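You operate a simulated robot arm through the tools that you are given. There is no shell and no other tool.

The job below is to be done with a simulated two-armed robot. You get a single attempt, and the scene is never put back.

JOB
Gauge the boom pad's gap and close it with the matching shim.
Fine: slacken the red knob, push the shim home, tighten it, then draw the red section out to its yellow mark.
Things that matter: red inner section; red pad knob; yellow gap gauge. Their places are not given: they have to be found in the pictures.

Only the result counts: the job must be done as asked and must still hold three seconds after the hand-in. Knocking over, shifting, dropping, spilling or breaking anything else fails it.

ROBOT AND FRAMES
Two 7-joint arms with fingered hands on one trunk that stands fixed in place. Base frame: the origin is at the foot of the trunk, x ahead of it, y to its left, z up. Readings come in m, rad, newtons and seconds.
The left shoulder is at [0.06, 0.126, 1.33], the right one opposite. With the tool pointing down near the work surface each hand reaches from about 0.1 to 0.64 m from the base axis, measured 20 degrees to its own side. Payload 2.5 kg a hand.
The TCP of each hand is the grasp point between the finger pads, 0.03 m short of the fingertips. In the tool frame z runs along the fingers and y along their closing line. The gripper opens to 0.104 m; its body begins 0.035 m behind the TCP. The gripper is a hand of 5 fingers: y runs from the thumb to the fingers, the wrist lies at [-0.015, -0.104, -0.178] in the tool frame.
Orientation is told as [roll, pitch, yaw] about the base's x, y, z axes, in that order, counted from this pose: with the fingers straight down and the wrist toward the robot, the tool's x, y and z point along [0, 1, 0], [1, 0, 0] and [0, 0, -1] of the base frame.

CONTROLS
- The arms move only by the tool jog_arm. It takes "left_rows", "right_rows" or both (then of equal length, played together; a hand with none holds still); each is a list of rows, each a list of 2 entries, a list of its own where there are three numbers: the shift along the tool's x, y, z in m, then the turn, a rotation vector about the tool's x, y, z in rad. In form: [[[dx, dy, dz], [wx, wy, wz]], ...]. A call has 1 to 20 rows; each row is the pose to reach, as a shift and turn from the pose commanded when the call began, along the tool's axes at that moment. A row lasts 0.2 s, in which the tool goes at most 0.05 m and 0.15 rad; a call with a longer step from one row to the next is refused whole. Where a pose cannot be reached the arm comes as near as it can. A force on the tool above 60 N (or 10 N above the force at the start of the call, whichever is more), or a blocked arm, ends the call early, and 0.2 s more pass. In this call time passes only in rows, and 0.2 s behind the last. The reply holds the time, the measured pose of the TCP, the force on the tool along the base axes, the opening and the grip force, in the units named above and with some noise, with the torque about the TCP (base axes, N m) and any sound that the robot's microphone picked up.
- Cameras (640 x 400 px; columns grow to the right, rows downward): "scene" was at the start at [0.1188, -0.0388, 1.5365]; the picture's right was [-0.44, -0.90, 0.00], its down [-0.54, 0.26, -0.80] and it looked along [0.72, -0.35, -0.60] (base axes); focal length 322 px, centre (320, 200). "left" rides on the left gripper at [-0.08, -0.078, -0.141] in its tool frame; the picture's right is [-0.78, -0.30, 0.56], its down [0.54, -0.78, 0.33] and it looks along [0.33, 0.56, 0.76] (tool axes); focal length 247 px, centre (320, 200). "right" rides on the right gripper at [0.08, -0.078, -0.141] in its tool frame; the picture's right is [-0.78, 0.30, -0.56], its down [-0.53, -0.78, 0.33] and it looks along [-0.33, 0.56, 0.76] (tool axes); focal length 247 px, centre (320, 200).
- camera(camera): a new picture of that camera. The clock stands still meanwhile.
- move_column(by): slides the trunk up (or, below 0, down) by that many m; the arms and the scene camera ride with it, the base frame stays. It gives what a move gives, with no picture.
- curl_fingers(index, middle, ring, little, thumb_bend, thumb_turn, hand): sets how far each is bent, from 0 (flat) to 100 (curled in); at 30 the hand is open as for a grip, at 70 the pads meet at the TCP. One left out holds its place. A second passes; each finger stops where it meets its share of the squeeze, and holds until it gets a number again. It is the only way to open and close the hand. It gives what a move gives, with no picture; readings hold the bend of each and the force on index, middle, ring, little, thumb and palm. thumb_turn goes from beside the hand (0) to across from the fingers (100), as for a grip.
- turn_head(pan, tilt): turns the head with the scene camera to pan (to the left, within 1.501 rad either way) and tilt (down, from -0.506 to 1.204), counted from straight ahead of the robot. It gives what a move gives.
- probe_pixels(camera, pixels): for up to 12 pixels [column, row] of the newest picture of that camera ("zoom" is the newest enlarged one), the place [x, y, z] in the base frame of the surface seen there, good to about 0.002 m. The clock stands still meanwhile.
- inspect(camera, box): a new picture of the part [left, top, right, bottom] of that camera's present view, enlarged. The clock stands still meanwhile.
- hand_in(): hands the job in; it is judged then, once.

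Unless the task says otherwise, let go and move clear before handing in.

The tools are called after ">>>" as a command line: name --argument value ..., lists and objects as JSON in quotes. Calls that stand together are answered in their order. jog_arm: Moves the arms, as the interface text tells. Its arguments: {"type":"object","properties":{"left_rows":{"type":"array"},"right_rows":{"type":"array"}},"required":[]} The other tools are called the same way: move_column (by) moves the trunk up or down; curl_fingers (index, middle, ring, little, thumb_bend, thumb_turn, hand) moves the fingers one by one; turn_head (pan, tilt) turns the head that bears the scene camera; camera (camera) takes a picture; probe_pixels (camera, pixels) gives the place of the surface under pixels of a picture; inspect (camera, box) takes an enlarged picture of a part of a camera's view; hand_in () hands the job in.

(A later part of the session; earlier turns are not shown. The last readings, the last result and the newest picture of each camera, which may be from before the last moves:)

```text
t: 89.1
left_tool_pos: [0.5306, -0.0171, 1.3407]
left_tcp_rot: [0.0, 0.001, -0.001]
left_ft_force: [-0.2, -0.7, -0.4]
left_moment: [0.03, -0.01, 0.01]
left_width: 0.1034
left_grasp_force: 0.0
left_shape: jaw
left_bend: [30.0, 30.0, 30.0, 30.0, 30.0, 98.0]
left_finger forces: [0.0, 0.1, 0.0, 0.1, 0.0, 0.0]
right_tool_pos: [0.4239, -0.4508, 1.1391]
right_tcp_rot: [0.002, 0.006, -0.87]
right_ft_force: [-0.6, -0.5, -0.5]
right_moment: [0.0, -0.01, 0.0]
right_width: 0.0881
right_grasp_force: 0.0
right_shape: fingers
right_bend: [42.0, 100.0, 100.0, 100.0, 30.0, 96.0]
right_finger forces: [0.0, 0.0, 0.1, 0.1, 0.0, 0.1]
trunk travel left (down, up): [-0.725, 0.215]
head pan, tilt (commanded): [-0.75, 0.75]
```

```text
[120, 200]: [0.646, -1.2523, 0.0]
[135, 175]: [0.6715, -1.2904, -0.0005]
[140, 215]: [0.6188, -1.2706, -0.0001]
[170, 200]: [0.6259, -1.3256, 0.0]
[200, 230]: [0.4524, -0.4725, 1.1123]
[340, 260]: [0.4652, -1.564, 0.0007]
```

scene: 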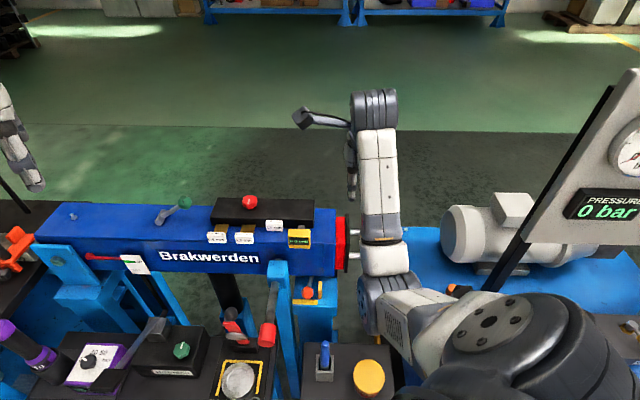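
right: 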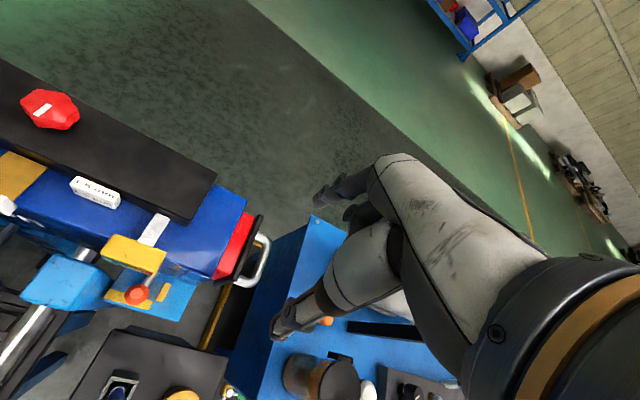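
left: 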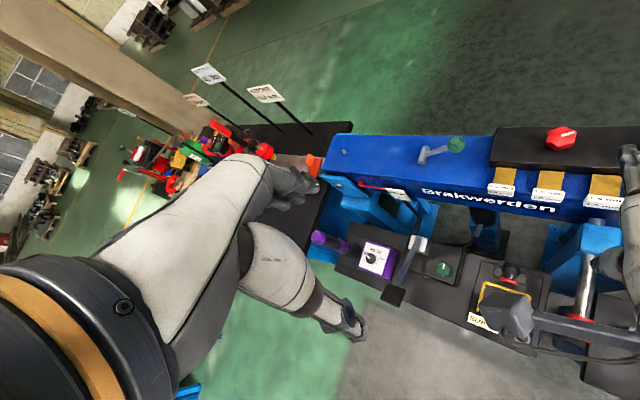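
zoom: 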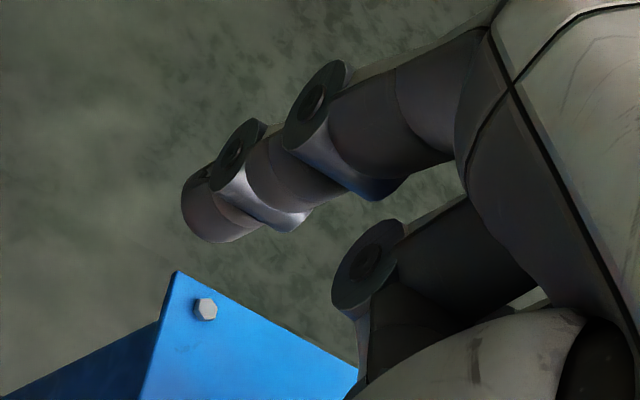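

The index tip sits at tool (0.009, 0.036, 0.033) and is nearly vertical, so it fits the 0.03 m slot. I'll lower the trunk slightly for reach, square the hand to the boom (yaw -0.778) and stop above the slot at TCP (0.402,-0.477,0.97).

>>> move_column --by -0.06

>>> jog_arm --right_rows '[[[-0.012, 0.002, 0.02], [0, 0, -0.03]], [[-0.024, 0.004, 0.05], [0, 0, -0.06]], [[-0.0331, 0.0058, 0.08], [0, 0, -0.092]], [[-0.0331, 0.0058, 0.109], [0, 0, -0.092]]]'

>>> camera --camera "right"

>>> inspect --camera "right" --box '[240, 160, 380, 300]'

>>> camera --camera "scene"

```text
t: 90.1
left_tool_pos: [0.5308, -0.0168, 1.2819]
left_tcp_rot: [-0.001, 0.001, 0.001]
left_ft_force: [-0.3, 0.5, -0.7]
left_moment: [-0.01, -0.01, 0.01]
left_width: 0.1038
left_grasp_force: 0.2
left_shape: jaw
left_bend: [30.0, 30.0, 30.0, 30.0, 30.0, 98.0]
left_finger forces: [0.1, 0.1, 0.0, 0.0, 0.1, 0.0]
right_tool_pos: [0.4225, -0.4506, 1.0786]
right_tcp_rot: [0.002, 0.005, -0.869]
right_ft_force: [0.2, -0.1, -0.9]
right_moment: [0.01, 0.04, -0.01]
right_width: 0.0884
right_grasp_force: 0.1
right_shape: fingers
right_bend: [42.0, 100.0, 100.0, 100.0, 30.0, 96.0]
right_finger forces: [0.1, 0.0, 0.0, 0.0, 0.0, 0.0]
trunk travel left (down, up): [-0.665, 0.275]
head pan, tilt (commanded): [-0.75, 0.75]
```

```text
t: 91.1
left_tool_pos: [0.5307, -0.0164, 1.2823]
left_tcp_rot: [0.001, 0.0, 0.001]
left_ft_force: [-0.6, 0.0, -1.0]
left_moment: [-0.04, -0.01, -0.02]
left_width: 0.1038
left_grasp_force: 0.0
left_shape: jaw
left_bend: [30.0, 30.0, 30.0, 30.0, 30.0, 98.0]
left_finger forces: [0.1, 0.0, 0.0, 0.1, 0.1, 0.0]
right_tool_pos: [0.3996, -0.4778, 0.9694]
right_tcp_rot: [0.004, 0.004, -0.776]
right_ft_force: [0.1, 0.1, 1.0]
right_moment: [0.0, 0.01, 0.02]
right_width: 0.0884
right_grasp_force: 0.1
right_shape: fingers
right_bend: [42.0, 100.0, 100.0, 100.0, 30.0, 96.0]
right_finger forces: [0.0, 0.1, 0.0, 0.1, 0.1, 0.0]
trunk travel left (down, up): [-0.665, 0.275]
head pan, tilt (commanded): [-0.75, 0.75]
```

```text
taken
```

right: 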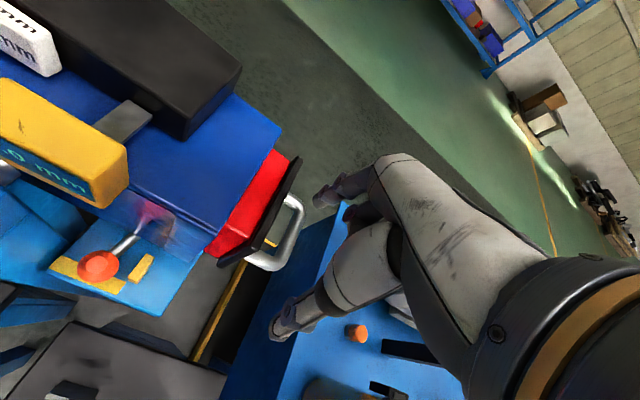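

```text
2.86 times, centred on (310, 230) of right
```

zoom: 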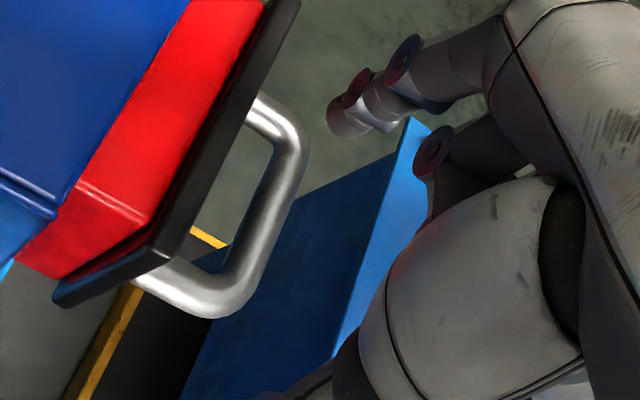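

```text
taken
```

scene: 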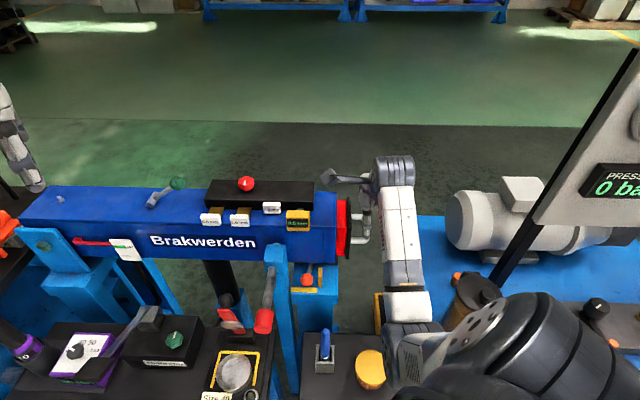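

I'm above the slot at (0.400,-0.478,0.969). I'll re-probe the bar, plate and index tip from this closer view.

>>> inspect --camera "right" --box '[240, 160, 360, 290]'

>>> probe_pixels --camera "zoom" --pixels '[[250, 190], [268, 180], [285, 170], [200, 270], [170, 240], [150, 235], [165, 225], [175, 200], [225, 110], [245, 100], [130, 245], [340, 120]]'

```text
3.08 times, centred on (300, 225) of right
```

zoom: 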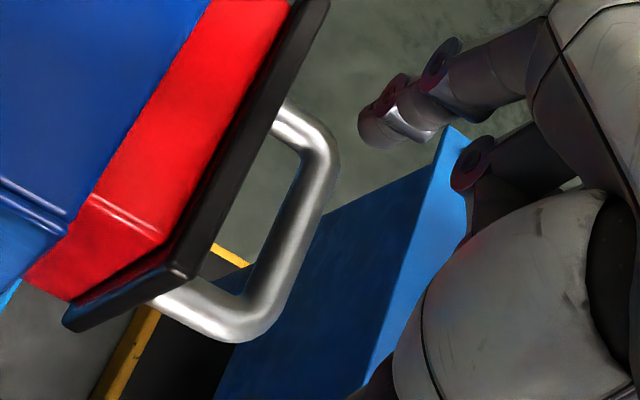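

```text
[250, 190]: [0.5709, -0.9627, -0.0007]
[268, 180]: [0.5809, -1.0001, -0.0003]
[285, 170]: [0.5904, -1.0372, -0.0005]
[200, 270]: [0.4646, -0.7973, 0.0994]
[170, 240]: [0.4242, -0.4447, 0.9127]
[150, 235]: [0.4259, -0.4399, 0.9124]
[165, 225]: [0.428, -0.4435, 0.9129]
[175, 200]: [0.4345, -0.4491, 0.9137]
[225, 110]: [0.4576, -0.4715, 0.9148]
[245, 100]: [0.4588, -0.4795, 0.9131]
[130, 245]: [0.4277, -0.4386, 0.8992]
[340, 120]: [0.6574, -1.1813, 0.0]
```

I need pixels right on the bar and plate. Probing again in the same zoom.

>>> probe_pixels --camera "zoom" --pixels '[[305, 190], [295, 220], [280, 255], [290, 115], [210, 318], [240, 150], [225, 180], [205, 230], [185, 262], [300, 35], [375, 130], [420, 120]]'

```text
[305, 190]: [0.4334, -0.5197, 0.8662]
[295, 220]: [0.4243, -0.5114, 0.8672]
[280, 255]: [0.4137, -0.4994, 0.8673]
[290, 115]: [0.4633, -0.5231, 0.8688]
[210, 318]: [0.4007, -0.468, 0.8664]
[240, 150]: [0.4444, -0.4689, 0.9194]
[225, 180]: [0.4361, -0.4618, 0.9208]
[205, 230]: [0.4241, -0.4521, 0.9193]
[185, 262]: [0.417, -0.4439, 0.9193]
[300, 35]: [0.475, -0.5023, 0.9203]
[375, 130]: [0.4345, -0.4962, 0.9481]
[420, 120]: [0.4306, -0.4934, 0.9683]
```

Bar centreline is s≈0.0685 (inner face ≈0.0625) and plate face s≈0.032, slot centre s≈0.047, q≈0.656. I'll shift +0.0075 along tool x and lower until the tip is just above bar height, then check.

>>> jog_arm --right_rows '[[[0.0075, 0, 0.0], [0, 0, 0]], [[0.0075, 0, 0.025], [0, 0, 0]], [[0.0075, 0, 0.045], [0, 0, 0]], [[0.0075, 0, 0.058], [0, 0, 0]]]'

>>> camera --camera "right"

>>> inspect --camera "right" --box '[260, 160, 360, 290]'

>>> inspect --camera "scene" --box '[320, 160, 420, 260]'

```text
t: 92.1
left_tool_pos: [0.5305, -0.0164, 1.2813]
left_tcp_rot: [0.0, 0.0, -0.001]
left_ft_force: [-0.3, 0.0, 0.0]
left_moment: [0.0, -0.06, 0.01]
left_width: 0.1034
left_grasp_force: 0.0
left_shape: jaw
left_bend: [30.0, 30.0, 30.0, 30.0, 30.0, 98.0]
left_finger forces: [0.0, 0.0, 0.1, 0.1, 0.0, 0.0]
right_tool_pos: [0.4058, -0.4707, 0.9117]
right_tcp_rot: [0.004, 0.003, -0.777]
right_ft_force: [0.2, -0.1, 0.6]
right_moment: [-0.04, -0.03, -0.01]
right_width: 0.0882
right_grasp_force: 0.1
right_shape: fingers
right_bend: [42.0, 100.0, 100.0, 100.0, 30.0, 96.0]
right_finger forces: [0.0, 0.0, 0.0, 0.0, 0.0, 0.0]
trunk travel left (down, up): [-0.665, 0.275]
head pan, tilt (commanded): [-0.75, 0.75]
```

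```text
taken
```

right: 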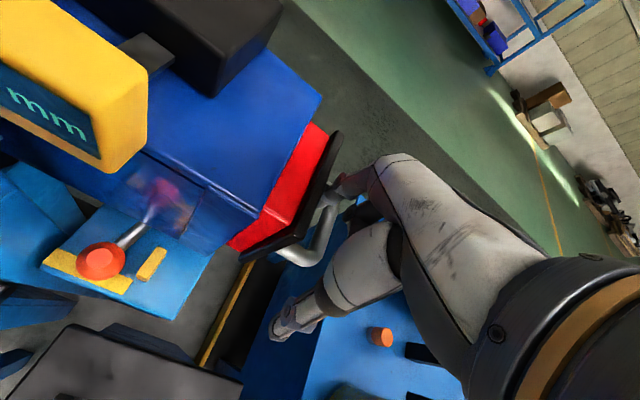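

```text
3.08 times, centred on (310, 225) of right
```

zoom: 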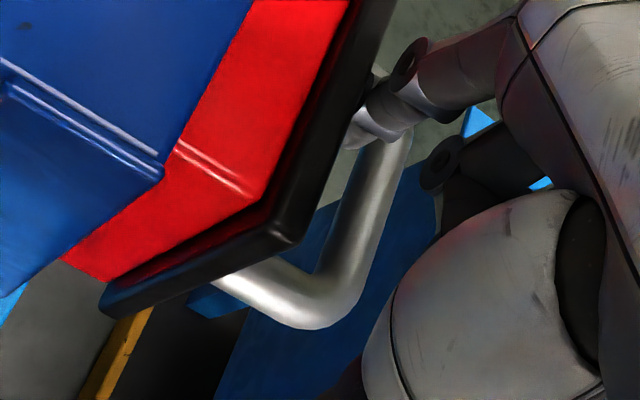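

```text
4.00 times, centred on (370, 210) of scene
```

zoom: 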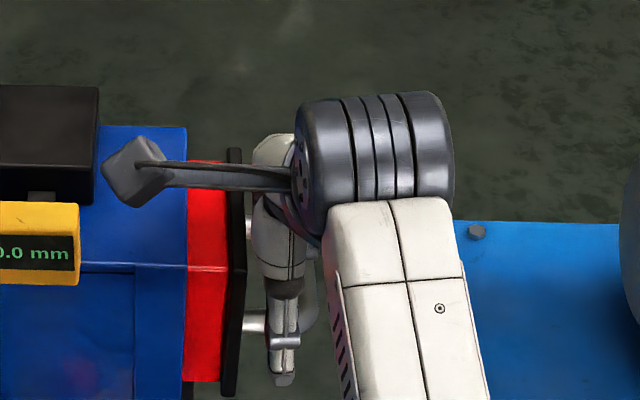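

The tip is entering between plate and bar. I'll probe the index joint discs against the plate to confirm side clearance before the last drop.

>>> probe_pixels --camera "zoom" --pixels '[[405, 62], [410, 50], [375, 85], [395, 105], [365, 120], [362, 132], [380, 130], [430, 150], [345, 90], [330, 130], [365, 200], [385, 160]]'

```text
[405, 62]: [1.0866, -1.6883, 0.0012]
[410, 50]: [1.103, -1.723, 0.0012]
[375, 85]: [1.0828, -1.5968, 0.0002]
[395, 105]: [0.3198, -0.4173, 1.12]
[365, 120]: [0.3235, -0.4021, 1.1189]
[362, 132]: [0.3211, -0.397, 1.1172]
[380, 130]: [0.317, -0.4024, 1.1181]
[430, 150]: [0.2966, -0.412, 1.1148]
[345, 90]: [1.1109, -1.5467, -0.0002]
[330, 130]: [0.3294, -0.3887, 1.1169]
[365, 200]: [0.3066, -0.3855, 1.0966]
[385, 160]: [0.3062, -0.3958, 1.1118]
```

Those pixels were read off the scene zoom; I'll retake the right-camera zoom and probe it.

>>> inspect --camera "right" --box '[260, 160, 360, 290]'

>>> probe_pixels --camera "zoom" --pixels '[[405, 62], [412, 52], [375, 85], [395, 105], [365, 120], [358, 132], [380, 130], [430, 150], [345, 90], [320, 130], [370, 210], [395, 150]]'

```text
3.08 times, centred on (310, 225) of right
```

zoom: 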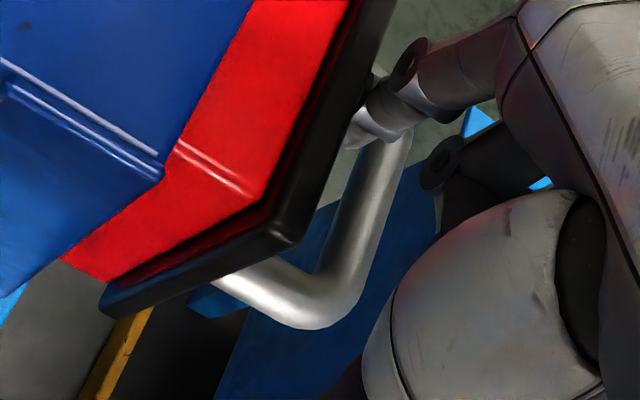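

```text
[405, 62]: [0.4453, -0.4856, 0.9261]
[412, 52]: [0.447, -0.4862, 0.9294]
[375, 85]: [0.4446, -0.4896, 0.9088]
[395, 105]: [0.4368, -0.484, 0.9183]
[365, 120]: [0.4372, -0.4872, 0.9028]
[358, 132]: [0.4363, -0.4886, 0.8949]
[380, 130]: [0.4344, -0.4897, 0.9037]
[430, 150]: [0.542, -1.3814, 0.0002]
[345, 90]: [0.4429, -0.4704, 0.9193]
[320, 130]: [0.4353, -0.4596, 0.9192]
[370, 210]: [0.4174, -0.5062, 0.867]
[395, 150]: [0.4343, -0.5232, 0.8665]
```

Side clearances are about 3–4 mm to the plate and 4–6 mm to the bar. I'll check what lies under the thumb, then go down the last 0.036 m.

>>> probe_pixels --camera "right" --pixels '[[270, 320], [290, 322], [380, 336], [330, 340], [250, 300], [300, 360], [340, 300], [275, 345]]'

>>> jog_arm --right_rows '[[[0, 0, 0.01], [0, 0, 0]], [[0, 0, 0.02], [0, 0, 0]], [[0, 0, 0.028], [0, 0, 0]], [[0, 0, 0.036], [0, 0, 0]]]'

>>> inspect --camera "right" --box '[260, 140, 380, 290]'

>>> inspect --camera "scene" --box '[320, 160, 420, 260]'

```text
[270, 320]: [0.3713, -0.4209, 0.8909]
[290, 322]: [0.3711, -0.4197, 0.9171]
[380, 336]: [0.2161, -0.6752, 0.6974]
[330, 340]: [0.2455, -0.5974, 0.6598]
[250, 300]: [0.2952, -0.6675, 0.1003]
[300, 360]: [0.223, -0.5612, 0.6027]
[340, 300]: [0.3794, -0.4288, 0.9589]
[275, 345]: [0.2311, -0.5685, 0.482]
```

```text
t: 93.1
left_tool_pos: [0.531, -0.016, 1.2811]
left_tcp_rot: [0.001, -0.001, 0.0]
left_ft_force: [0.0, -0.8, -0.5]
left_moment: [0.03, 0.01, -0.01]
left_width: 0.1038
left_grasp_force: 0.0
left_shape: jaw
left_bend: [30.0, 30.0, 30.0, 30.0, 30.0, 98.0]
left_finger forces: [0.0, 0.1, 0.0, 0.1, 0.1, 0.1]
right_tool_pos: [0.4057, -0.4712, 0.8749]
right_tcp_rot: [0.006, 0.006, -0.776]
right_ft_force: [0.1, -0.7, 0.5]
right_moment: [-0.02, 0.01, -0.01]
right_width: 0.0882
right_grasp_force: 0.0
right_shape: fingers
right_bend: [42.0, 100.0, 100.0, 100.0, 30.0, 96.0]
right_finger forces: [0.0, 0.1, 0.0, 0.0, 0.1, 0.0]
trunk travel left (down, up): [-0.665, 0.275]
head pan, tilt (commanded): [-0.75, 0.75]
```

```text
2.67 times, centred on (320, 215) of right
```

zoom: 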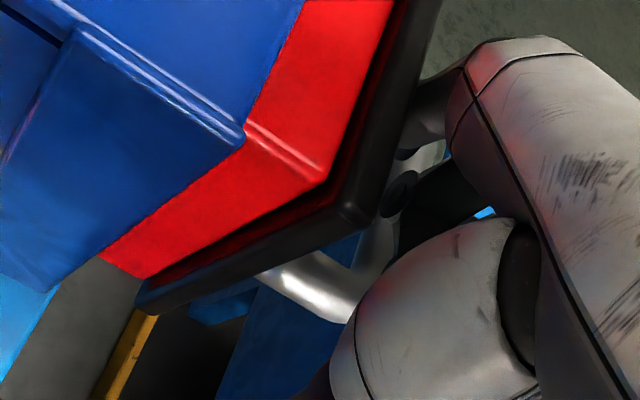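

```text
4.00 times, centred on (370, 210) of scene
```

zoom: 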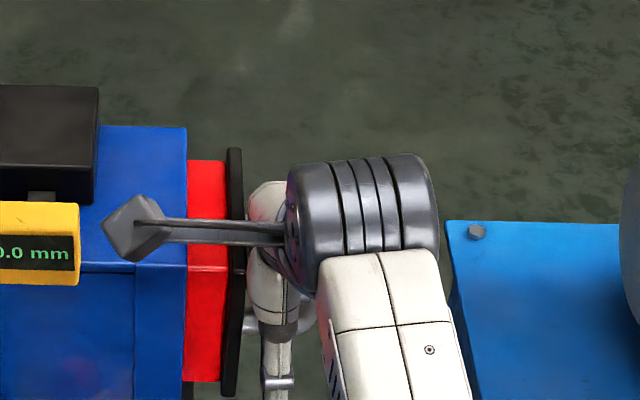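

The finger is down in the slot with no contact forces. I'll pull along tool -x (the boom axis outward) by 0.02 m and check the force and whether the red section follows.

>>> jog_arm --right_rows '[[[-0.005, 0, 0], [0, 0, 0]], [[-0.01, 0, 0], [0, 0, 0]], [[-0.015, 0, 0], [0, 0, 0]], [[-0.02, 0, 0], [0, 0, 0]]]'

>>> inspect --camera "right" --box '[220, 100, 380, 290]'

>>> inspect --camera "scene" --box '[320, 160, 420, 260]'

```text
t: 94.1
left_tool_pos: [0.5319, -0.0155, 1.2805]
left_tcp_rot: [0.001, 0.0, 0.001]
left_ft_force: [-0.2, 0.2, 0.7]
left_moment: [0.0, 0.0, 0.02]
left_width: 0.1035
left_grasp_force: 0.1
left_shape: jaw
left_bend: [30.0, 30.0, 30.0, 30.0, 30.0, 98.0]
left_finger forces: [0.0, 0.0, 0.1, 0.1, 0.0, 0.0]
right_tool_pos: [0.394, -0.4819, 0.8749]
right_tcp_rot: [0.007, 0.006, -0.772]
right_ft_force: [6.4, 6.8, -0.1]
right_moment: [0.14, -0.09, 0.38]
right_width: 0.0881
right_grasp_force: 4.6
right_shape: fingers
right_bend: [42.0, 100.0, 100.0, 100.0, 30.0, 96.0]
right_finger forces: [9.4, 0.0, 0.0, 0.0, 0.0, 0.0]
trunk travel left (down, up): [-0.665, 0.275]
head pan, tilt (commanded): [-0.75, 0.75]
```

```text
2.11 times, centred on (300, 195) of right
```

zoom: 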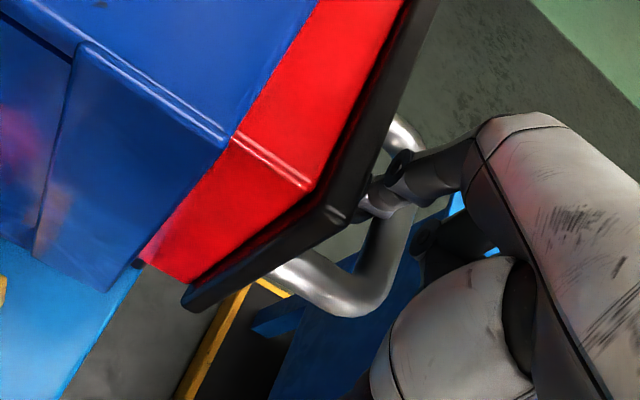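

```text
4.00 times, centred on (370, 210) of scene
```

zoom: 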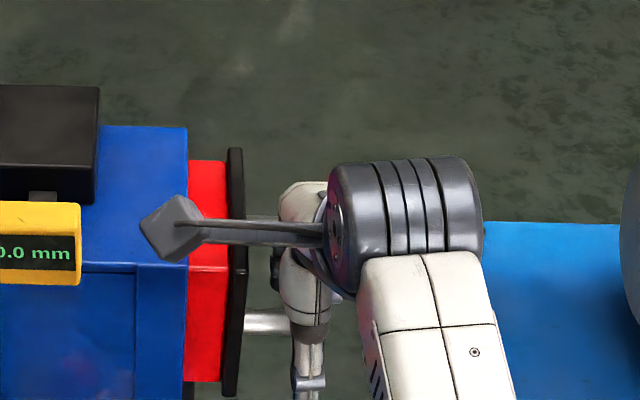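

The finger presses the bar with 9 N and the section has not moved yet (plate still at (235,270) in the zoom). I'll pull a bit harder, in small steps.

>>> jog_arm --right_rows '[[[-0.005, 0, 0], [0, 0, 0]], [[-0.01, 0, 0], [0, 0, 0]]]'

>>> inspect --camera "scene" --box '[320, 160, 420, 260]'

```text
t: 94.7
left_tool_pos: [0.5319, -0.0154, 1.2802]
left_tcp_rot: [-0.002, -0.001, 0.001]
left_ft_force: [-0.3, 0.4, -0.5]
left_moment: [0.04, 0.0, -0.02]
left_width: 0.1034
left_grasp_force: 0.1
left_shape: jaw
left_bend: [30.0, 30.0, 30.0, 30.0, 30.0, 98.0]
left_finger forces: [0.0, 0.1, 0.1, 0.0, 0.0, 0.1]
right_tool_pos: [0.3855, -0.492, 0.8747]
right_tcp_rot: [0.003, 0.005, -0.778]
right_ft_force: [8.7, 10.0, 1.2]
right_moment: [0.11, -0.18, 0.55]
right_width: 0.0882
right_grasp_force: 6.3
right_shape: fingers
right_bend: [42.0, 100.0, 100.0, 100.0, 30.0, 96.0]
right_finger forces: [12.9, 0.1, 0.1, 0.1, 0.0, 0.0]
trunk travel left (down, up): [-0.665, 0.275]
head pan, tilt (commanded): [-0.75, 0.75]
```

```text
4.00 times, centred on (370, 210) of scene
```

zoom: 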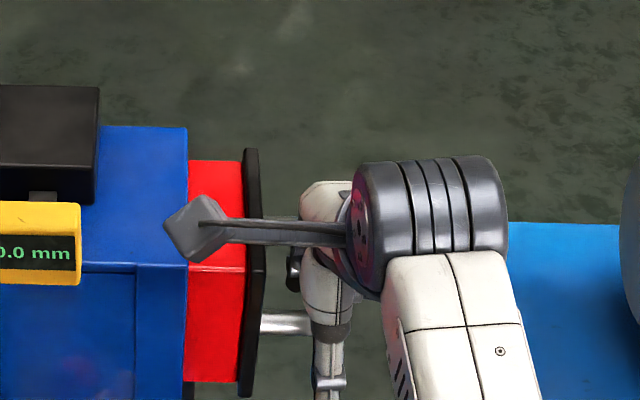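

The red section has started moving (plate now at (252,265)) with about 13 N. I'll keep drawing in 0.02–0.03 m steps and watch for the yellow mark.

>>> jog_arm --right_rows '[[[-0.006, 0, 0], [0, 0, 0]], [[-0.012, 0, 0], [0, 0, 0]], [[-0.018, 0, 0], [0, 0, 0]], [[-0.024, 0, 0], [0, 0, 0]], [[-0.03, 0, 0], [0, 0, 0]]]'

>>> camera --camera "scene"

>>> inspect --camera "scene" --box '[320, 160, 420, 260]'

>>> camera --camera "right"

```text
t: 95.9
left_tool_pos: [0.5321, -0.0175, 1.2813]
left_tcp_rot: [0.001, 0.0, 0.0]
left_ft_force: [0.1, 0.0, 0.6]
left_moment: [0.04, 0.01, 0.05]
left_width: 0.1039
left_grasp_force: 0.1
left_shape: jaw
left_bend: [30.0, 30.0, 30.0, 30.0, 30.0, 98.0]
left_finger forces: [0.0, 0.0, 0.1, 0.0, 0.0, 0.0]
right_tool_pos: [0.3645, -0.5133, 0.8756]
right_tcp_rot: [0.001, 0.008, -0.778]
right_ft_force: [8.5, 10.3, -1.1]
right_moment: [0.18, -0.11, 0.6]
right_width: 0.0881
right_grasp_force: 6.7
right_shape: fingers
right_bend: [42.0, 100.0, 100.0, 100.0, 30.0, 96.0]
right_finger forces: [13.2, 0.0, 0.0, 0.1, 0.0, 0.0]
trunk travel left (down, up): [-0.665, 0.275]
head pan, tilt (commanded): [-0.75, 0.75]
```

```text
taken
```

scene: 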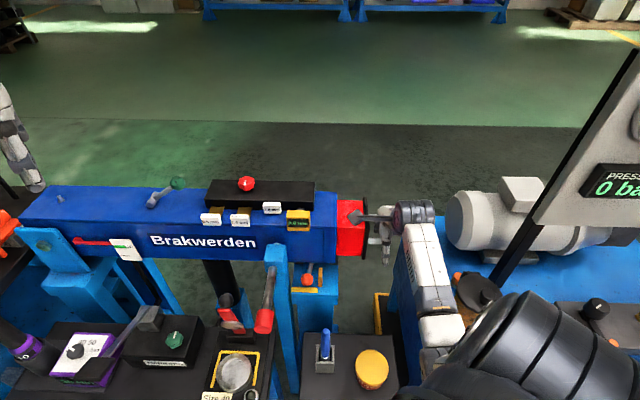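

```text
4.00 times, centred on (370, 210) of scene
```

zoom: 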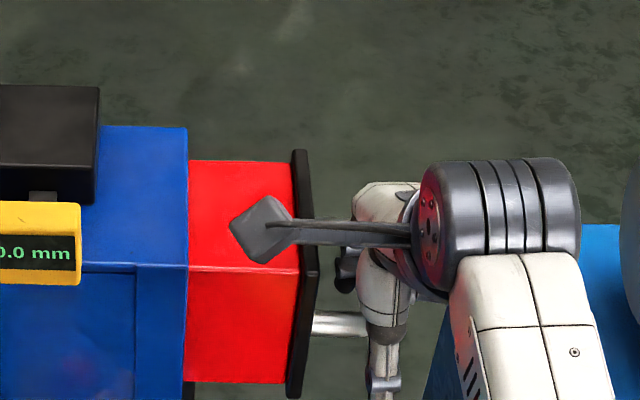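

```text
taken
```

right: 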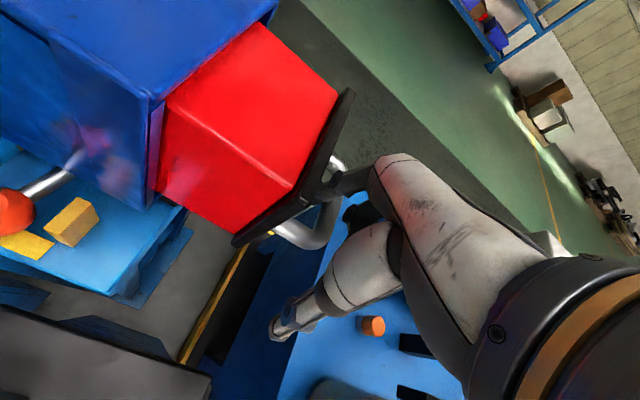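

The section is sliding out steadily (13 N); about 0.04 m drawn and no yellow mark yet. Next 0.03 m.

>>> jog_arm --right_rows '[[[-0.006, 0, 0], [0, 0, 0]], [[-0.012, 0, 0], [0, 0, 0]], [[-0.018, 0, 0], [0, 0, 0]], [[-0.024, 0, 0], [0, 0, 0]], [[-0.03, 0, 0], [0, 0, 0]]]'

>>> camera --camera "scene"

>>> camera --camera "right"

```text
t: 97.1
left_tool_pos: [0.5312, -0.0157, 1.2811]
left_tcp_rot: [-0.002, -0.001, -0.001]
left_ft_force: [-0.6, 0.2, -0.9]
left_moment: [0.02, 0.03, 0.03]
left_width: 0.1036
left_grasp_force: 0.0
left_shape: jaw
left_bend: [30.0, 30.0, 30.0, 30.0, 30.0, 98.0]
left_finger forces: [0.0, 0.1, 0.1, 0.1, 0.0, 0.0]
right_tool_pos: [0.3427, -0.5367, 0.8754]
right_tcp_rot: [0.001, 0.007, -0.776]
right_ft_force: [7.8, 11.1, 0.5]
right_moment: [0.15, -0.14, 0.57]
right_width: 0.0876
right_grasp_force: 6.6
right_shape: fingers
right_bend: [42.0, 100.0, 100.0, 100.0, 30.0, 96.0]
right_finger forces: [13.3, 0.0, 0.0, 0.0, 0.1, 0.1]
trunk travel left (down, up): [-0.665, 0.275]
head pan, tilt (commanded): [-0.75, 0.75]
```

```text
taken
```

scene: 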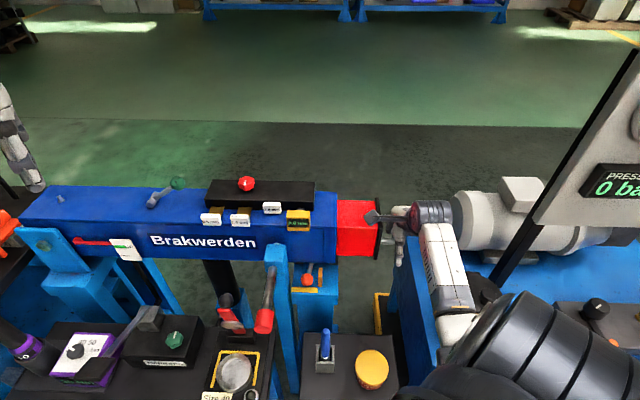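

```text
taken
```

right: 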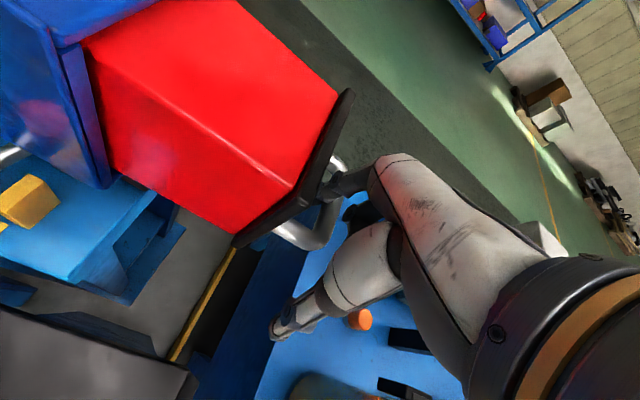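

About 0.07 m drawn, still no yellow mark. Another 0.03 m.

>>> jog_arm --right_rows '[[[-0.006, 0, 0], [0, 0, 0]], [[-0.012, 0, 0], [0, 0, 0]], [[-0.018, 0, 0], [0, 0, 0]], [[-0.024, 0, 0], [0, 0, 0]], [[-0.03, 0, 0], [0, 0, 0]]]'

>>> camera --camera "scene"

>>> camera --camera "right"

```text
t: 98.3
left_tool_pos: [0.5307, -0.0142, 1.2812]
left_tcp_rot: [-0.001, 0.001, 0.001]
left_ft_force: [0.3, -0.3, -0.9]
left_moment: [0.01, 0.04, 0.0]
left_width: 0.1035
left_grasp_force: 0.1
left_shape: jaw
left_bend: [30.0, 30.0, 30.0, 30.0, 30.0, 98.0]
left_finger forces: [0.0, 0.0, 0.0, 0.0, 0.0, 0.0]
right_tool_pos: [0.3226, -0.5572, 0.8756]
right_tcp_rot: [0.002, 0.004, -0.778]
right_ft_force: [6.8, 11.0, 1.8]
right_moment: [0.1, -0.2, 0.56]
right_width: 0.0875
right_grasp_force: 6.5
right_shape: fingers
right_bend: [42.0, 100.0, 100.0, 100.0, 30.0, 96.0]
right_finger forces: [13.6, 0.0, 0.0, 0.1, 0.0, 0.1]
trunk travel left (down, up): [-0.665, 0.275]
head pan, tilt (commanded): [-0.75, 0.75]
```

```text
taken
```

scene: 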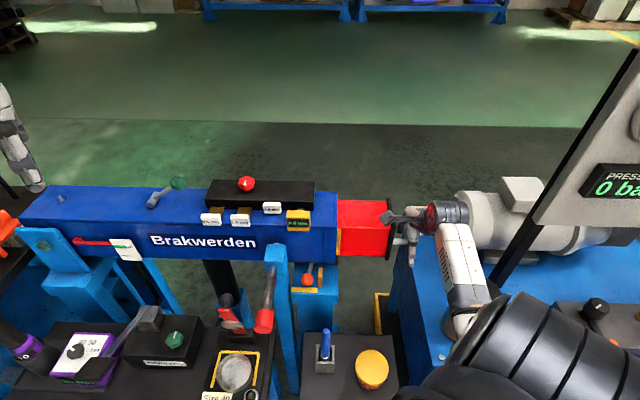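

```text
taken
```

right: 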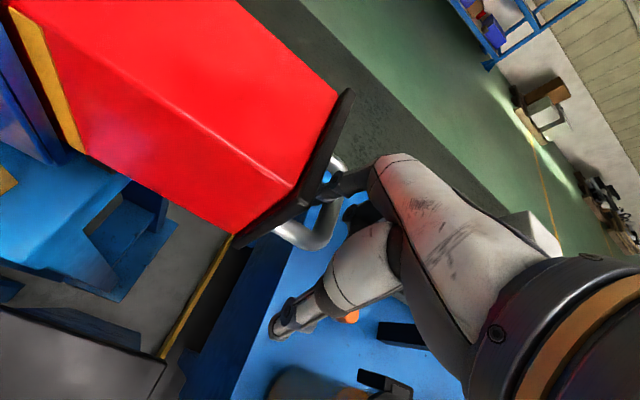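

The yellow mark has just appeared at the boom's mouth (right picture (45,80), scene (337,243)). I'll zoom in to judge its position.

>>> inspect --camera "scene" --box '[310, 180, 370, 280]'

>>> inspect --camera "right" --box '[0, 0, 160, 200]'

>>> probe_pixels --camera "zoom" --pixels '[[80, 60], [150, 150], [200, 250], [250, 330], [100, 150], [140, 220], [60, 60], [240, 250]]'

```text
4.00 times, centred on (340, 230) of scene
```

zoom: 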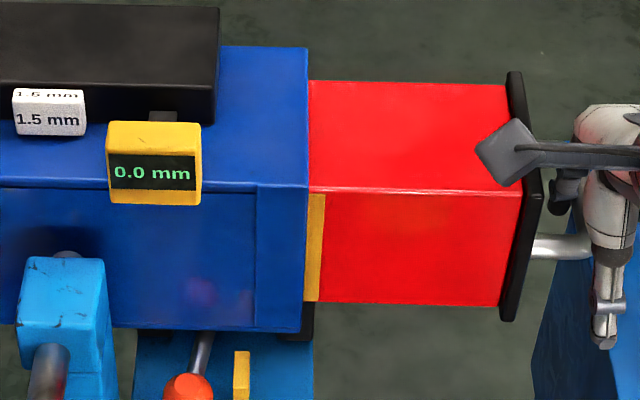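

```text
2.00 times, centred on (80, 100) of right
```

zoom: 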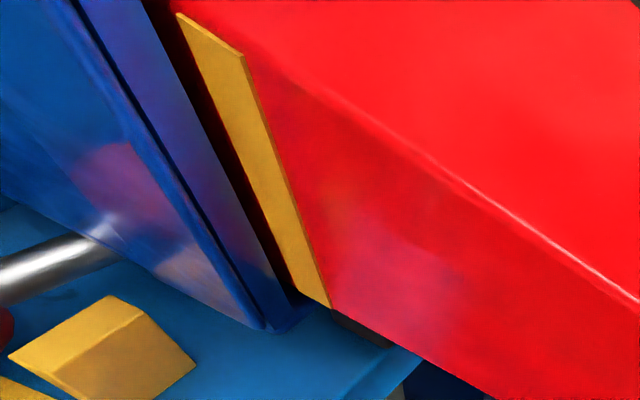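

```text
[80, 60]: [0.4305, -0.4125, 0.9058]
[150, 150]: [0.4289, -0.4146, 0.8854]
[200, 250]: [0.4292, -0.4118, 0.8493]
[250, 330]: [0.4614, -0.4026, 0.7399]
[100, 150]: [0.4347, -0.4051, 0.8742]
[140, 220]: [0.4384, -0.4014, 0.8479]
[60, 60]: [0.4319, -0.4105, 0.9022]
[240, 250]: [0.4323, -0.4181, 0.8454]
```

The mark is a narrow yellow strip on the section's front face, now right at the boom's mouth. I'll probe the boom's end edge and both edges of the strip to compare them along the axis.

>>> inspect --camera "right" --box '[0, 0, 160, 200]'

>>> probe_pixels --camera "zoom" --pixels '[[200, 40], [225, 60], [235, 120], [215, 90], [260, 150], [280, 230], [310, 280], [300, 290], [270, 250], [250, 250], [275, 310], [230, 180]]'

>>> inspect --camera "scene" --box '[320, 220, 360, 270]'

>>> probe_pixels --camera "zoom" --pixels '[[255, 100], [262, 180], [285, 150], [275, 200], [290, 200], [300, 200], [270, 260], [285, 300], [250, 250], [240, 200], [320, 200], [265, 330]]'

```text
2.00 times, centred on (80, 100) of right
```

zoom: 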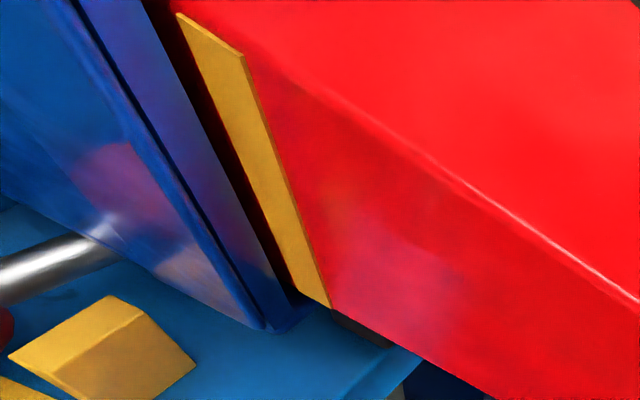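

```text
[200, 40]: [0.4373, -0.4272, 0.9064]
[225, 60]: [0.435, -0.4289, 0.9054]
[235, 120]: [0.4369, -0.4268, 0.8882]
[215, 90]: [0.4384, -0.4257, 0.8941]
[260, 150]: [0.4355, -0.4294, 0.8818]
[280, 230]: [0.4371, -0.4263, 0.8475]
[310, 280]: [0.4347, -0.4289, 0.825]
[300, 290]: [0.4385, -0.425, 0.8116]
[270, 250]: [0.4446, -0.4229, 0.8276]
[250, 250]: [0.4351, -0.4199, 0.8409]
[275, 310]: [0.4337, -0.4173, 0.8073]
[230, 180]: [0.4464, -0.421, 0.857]
```

```text
8.00 times, centred on (340, 245) of scene
```

zoom: 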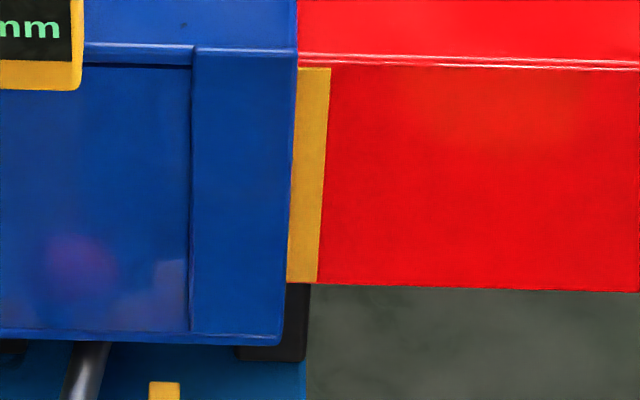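

```text
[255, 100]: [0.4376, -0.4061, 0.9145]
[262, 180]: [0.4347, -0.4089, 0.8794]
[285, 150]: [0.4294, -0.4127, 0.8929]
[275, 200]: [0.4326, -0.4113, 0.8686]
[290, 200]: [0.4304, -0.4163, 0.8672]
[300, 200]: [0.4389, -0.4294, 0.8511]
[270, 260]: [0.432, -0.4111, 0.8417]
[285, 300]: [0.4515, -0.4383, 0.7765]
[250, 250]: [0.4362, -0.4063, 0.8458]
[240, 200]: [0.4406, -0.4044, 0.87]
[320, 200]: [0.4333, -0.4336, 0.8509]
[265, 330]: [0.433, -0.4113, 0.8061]
```

The strip spans about s -0.0035 to +0.006 and the boom's end edge is at s≈-0.004, so the strip has just fully emerged. I'll measure how far the section has come out by probing plate and bar again.

>>> camera --camera "right"

>>> probe_pixels --camera "right" --pixels '[[336, 125], [328, 145], [315, 165], [305, 185], [345, 100], [328, 220], [320, 235], [305, 235], [290, 240], [320, 100], [300, 130], [250, 100]]'

>>> inspect --camera "scene" --box '[370, 180, 430, 270]'

>>> probe_pixels --camera "zoom" --pixels '[[230, 80], [235, 130], [240, 180], [225, 250], [290, 245], [270, 245], [215, 80]]'

```text
taken
```

right: 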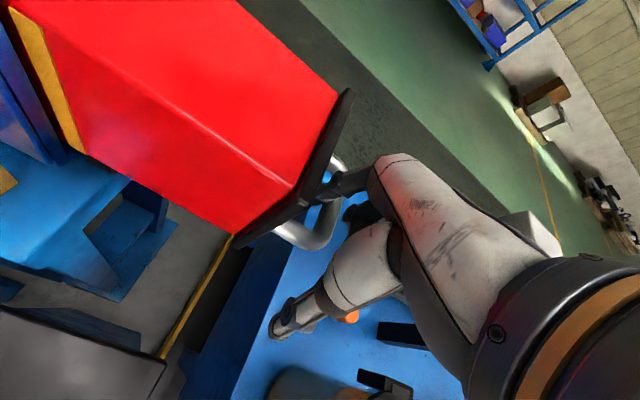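

```text
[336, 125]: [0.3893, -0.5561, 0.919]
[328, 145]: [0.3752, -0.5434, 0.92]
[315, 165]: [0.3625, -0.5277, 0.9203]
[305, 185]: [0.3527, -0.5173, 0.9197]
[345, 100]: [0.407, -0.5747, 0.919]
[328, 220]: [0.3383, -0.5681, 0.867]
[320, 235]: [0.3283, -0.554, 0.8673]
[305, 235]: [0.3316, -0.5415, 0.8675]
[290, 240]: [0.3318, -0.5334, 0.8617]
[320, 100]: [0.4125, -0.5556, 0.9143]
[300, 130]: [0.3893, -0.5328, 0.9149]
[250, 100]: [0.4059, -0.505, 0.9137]
```

```text
4.44 times, centred on (400, 225) of scene
```

zoom: 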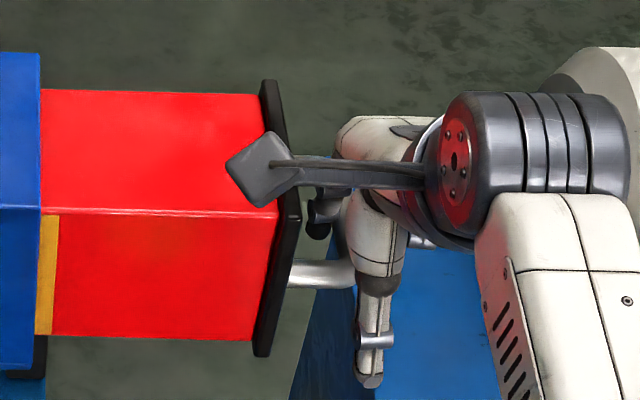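

```text
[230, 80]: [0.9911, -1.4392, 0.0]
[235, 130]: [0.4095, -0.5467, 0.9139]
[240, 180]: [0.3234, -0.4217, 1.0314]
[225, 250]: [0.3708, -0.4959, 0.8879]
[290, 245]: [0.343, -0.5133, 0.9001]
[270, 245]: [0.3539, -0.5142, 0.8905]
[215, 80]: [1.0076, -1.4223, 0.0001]
```

The section has come out 0.099–0.100 m. To place the mark accurately against the mouth, I'll take finer zooms and probe more points on the strip's edges and the boom's end face.

>>> inspect --camera "right" --box '[20, 60, 100, 160]'

>>> probe_pixels --camera "zoom" --pixels '[[130, 100], [160, 100], [185, 100], [205, 100], [220, 100], [230, 100], [175, 200], [200, 200], [220, 200], [240, 200], [255, 200], [270, 200]]'

>>> probe_pixels --camera "zoom" --pixels '[[150, 150], [170, 150], [190, 150], [205, 150], [215, 150], [225, 150], [235, 150], [245, 150], [255, 150], [200, 260], [225, 260], [250, 260]]'

```text
4.00 times, centred on (60, 110) of right
```

zoom: 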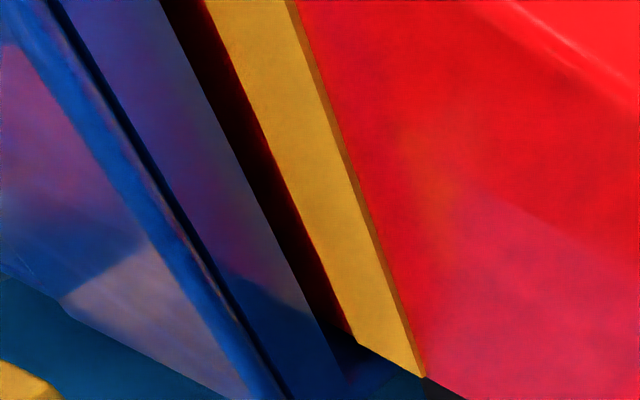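

```text
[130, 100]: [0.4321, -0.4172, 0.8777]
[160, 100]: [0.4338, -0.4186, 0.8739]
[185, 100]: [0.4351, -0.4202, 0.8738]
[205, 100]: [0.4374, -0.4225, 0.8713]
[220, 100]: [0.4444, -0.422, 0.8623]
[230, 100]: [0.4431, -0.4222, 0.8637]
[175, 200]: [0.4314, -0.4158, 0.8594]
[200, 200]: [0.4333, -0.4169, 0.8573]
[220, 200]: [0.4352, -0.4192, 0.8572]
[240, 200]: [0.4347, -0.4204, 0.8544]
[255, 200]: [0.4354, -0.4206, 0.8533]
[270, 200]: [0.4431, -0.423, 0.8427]
```

```text
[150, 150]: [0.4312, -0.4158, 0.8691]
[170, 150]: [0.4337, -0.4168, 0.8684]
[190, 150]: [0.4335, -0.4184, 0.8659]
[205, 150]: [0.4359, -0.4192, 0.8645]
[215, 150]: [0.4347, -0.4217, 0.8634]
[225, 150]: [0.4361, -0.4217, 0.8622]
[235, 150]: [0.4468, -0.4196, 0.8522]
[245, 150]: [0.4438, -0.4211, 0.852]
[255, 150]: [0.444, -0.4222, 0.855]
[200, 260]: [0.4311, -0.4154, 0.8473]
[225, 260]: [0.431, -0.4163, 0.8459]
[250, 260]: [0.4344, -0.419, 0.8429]
```

The boom's end face averages s≈-0.0044. Now the strip's own edges along the same rows.

>>> probe_pixels --camera "zoom" --pixels '[[275, 150], [285, 150], [300, 150], [315, 150], [330, 150], [340, 150], [297, 200], [310, 200], [330, 200], [350, 200], [362, 200], [372, 200]]'

>>> probe_pixels --camera "zoom" --pixels '[[252, 100], [260, 100], [275, 100], [295, 100], [312, 100], [322, 100], [330, 260], [340, 260], [355, 260], [375, 260], [385, 260], [395, 260]]'

```text
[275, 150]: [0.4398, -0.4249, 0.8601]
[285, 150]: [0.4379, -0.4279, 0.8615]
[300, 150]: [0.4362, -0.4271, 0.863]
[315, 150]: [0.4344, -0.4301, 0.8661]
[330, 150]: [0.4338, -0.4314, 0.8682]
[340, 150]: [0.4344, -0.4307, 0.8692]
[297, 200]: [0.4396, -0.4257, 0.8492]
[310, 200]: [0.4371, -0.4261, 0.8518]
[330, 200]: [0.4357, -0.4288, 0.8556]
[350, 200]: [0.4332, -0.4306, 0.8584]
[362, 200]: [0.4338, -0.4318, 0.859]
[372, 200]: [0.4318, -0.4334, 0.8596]
```

```text
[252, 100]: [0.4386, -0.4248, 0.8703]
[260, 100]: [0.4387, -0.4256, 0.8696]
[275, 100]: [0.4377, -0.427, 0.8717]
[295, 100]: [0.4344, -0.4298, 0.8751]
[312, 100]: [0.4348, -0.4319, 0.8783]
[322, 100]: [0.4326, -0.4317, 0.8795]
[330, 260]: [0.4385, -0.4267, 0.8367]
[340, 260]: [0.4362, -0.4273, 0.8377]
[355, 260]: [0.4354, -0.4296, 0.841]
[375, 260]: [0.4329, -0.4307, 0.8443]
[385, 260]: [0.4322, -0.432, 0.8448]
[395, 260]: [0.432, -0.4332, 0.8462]
```

The strip's inboard edge (s≈-0.0038) is just outside the boom's end face (s≈-0.0044), so its centre is about 5.6 mm past the mouth. I'll nudge the section back about 4 mm so the mark sits right at the mouth, moving the finger off the bar and onto the plate in tiny steps.

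>>> jog_arm --right_rows '[[[0.003, 0, 0], [0, 0, 0]], [[0.006, 0, 0], [0, 0, 0]], [[0.008, 0, 0], [0, 0, 0]]]'

>>> jog_arm --right_rows '[[[0.001, 0, 0], [0, 0, 0]], [[0.002, 0, 0], [0, 0, 0]]]'

>>> inspect --camera "right" --box '[20, 60, 100, 160]'

```text
t: 99.1
left_tool_pos: [0.5305, -0.0177, 1.2824]
left_tcp_rot: [0.002, -0.001, -0.001]
left_ft_force: [0.6, 0.2, 0.5]
left_moment: [0.01, 0.01, -0.01]
left_width: 0.1037
left_grasp_force: 0.0
left_shape: jaw
left_bend: [30.0, 30.0, 30.0, 30.0, 30.0, 98.0]
left_finger forces: [0.0, 0.0, 0.0, 0.0, 0.0, 0.1]
right_tool_pos: [0.3274, -0.551, 0.8753]
right_tcp_rot: [0.0, 0.006, -0.78]
right_ft_force: [1.2, 2.3, 1.0]
right_moment: [0.02, -0.04, 0.06]
right_width: 0.0868
right_grasp_force: 1.2
right_shape: fingers
right_bend: [43.0, 100.0, 100.0, 100.0, 30.0, 96.0]
right_finger forces: [1.7, 0.1, 0.1, 0.0, 0.1, 0.1]
trunk travel left (down, up): [-0.665, 0.275]
head pan, tilt (commanded): [-0.75, 0.75]
```

```text
t: 99.7
left_tool_pos: [0.5315, -0.0175, 1.2823]
left_tcp_rot: [0.001, 0.0, 0.0]
left_ft_force: [-0.1, 0.1, 0.6]
left_moment: [0.01, 0.02, -0.01]
left_width: 0.1035
left_grasp_force: 0.0
left_shape: jaw
left_bend: [30.0, 30.0, 30.0, 30.0, 30.0, 98.0]
left_finger forces: [0.1, 0.0, 0.0, 0.1, 0.0, 0.0]
right_tool_pos: [0.3285, -0.5494, 0.8753]
right_tcp_rot: [0.002, 0.006, -0.777]
right_ft_force: [-0.5, -0.1, 0.3]
right_moment: [0.0, 0.04, 0.02]
right_width: 0.088
right_grasp_force: 0.0
right_shape: fingers
right_bend: [42.0, 100.0, 100.0, 100.0, 30.0, 96.0]
right_finger forces: [0.1, 0.1, 0.0, 0.0, 0.0, 0.0]
trunk travel left (down, up): [-0.665, 0.275]
head pan, tilt (commanded): [-0.75, 0.75]
```

```text
4.00 times, centred on (60, 110) of right
```

zoom: 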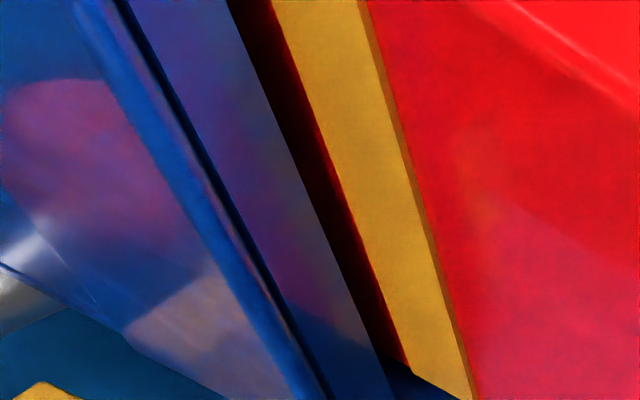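

The finger is free of the bar with no force. I'll creep toward the plate until contact shows.

>>> jog_arm --right_rows '[[[0.002, 0, 0], [0, 0, 0]], [[0.004, 0, 0], [0, 0, 0]]]'

>>> jog_arm --right_rows '[[[0.0015, 0, 0], [0, 0, 0]], [[0.003, 0, 0], [0, 0, 0]]]'

```text
t: 100.3
left_tool_pos: [0.5303, -0.0161, 1.282]
left_tcp_rot: [0.001, 0.001, 0.001]
left_ft_force: [0.5, -0.3, -0.3]
left_moment: [0.02, -0.04, 0.0]
left_width: 0.1033
left_grasp_force: 0.1
left_shape: jaw
left_bend: [30.0, 30.0, 30.0, 30.0, 30.0, 98.0]
left_finger forces: [0.0, 0.1, 0.0, 0.1, 0.0, 0.0]
right_tool_pos: [0.3323, -0.5465, 0.8752]
right_tcp_rot: [0.003, 0.007, -0.777]
right_ft_force: [0.3, 0.0, -0.1]
right_moment: [0.0, 0.02, 0.01]
right_width: 0.0881
right_grasp_force: 0.1
right_shape: fingers
right_bend: [42.0, 100.0, 100.0, 100.0, 30.0, 96.0]
right_finger forces: [0.0, 0.0, 0.1, 0.1, 0.0, 0.1]
trunk travel left (down, up): [-0.665, 0.275]
head pan, tilt (commanded): [-0.75, 0.75]
```

```text
t: 100.9
left_tool_pos: [0.5305, -0.0156, 1.2815]
left_tcp_rot: [-0.001, 0.001, -0.001]
left_ft_force: [0.1, -0.3, -0.5]
left_moment: [0.0, 0.0, 0.01]
left_width: 0.1037
left_grasp_force: 0.0
left_shape: jaw
left_bend: [30.0, 30.0, 30.0, 30.0, 30.0, 98.0]
left_finger forces: [0.1, 0.0, 0.0, 0.0, 0.0, 0.1]
right_tool_pos: [0.3333, -0.5445, 0.8744]
right_tcp_rot: [0.002, 0.007, -0.777]
right_ft_force: [0.2, 0.1, 0.2]
right_moment: [0.01, 0.02, 0.04]
right_width: 0.0881
right_grasp_force: 0.1
right_shape: fingers
right_bend: [42.0, 100.0, 100.0, 100.0, 30.0, 96.0]
right_finger forces: [0.0, 0.0, 0.1, 0.0, 0.1, 0.0]
trunk travel left (down, up): [-0.665, 0.275]
head pan, tilt (commanded): [-0.75, 0.75]
```

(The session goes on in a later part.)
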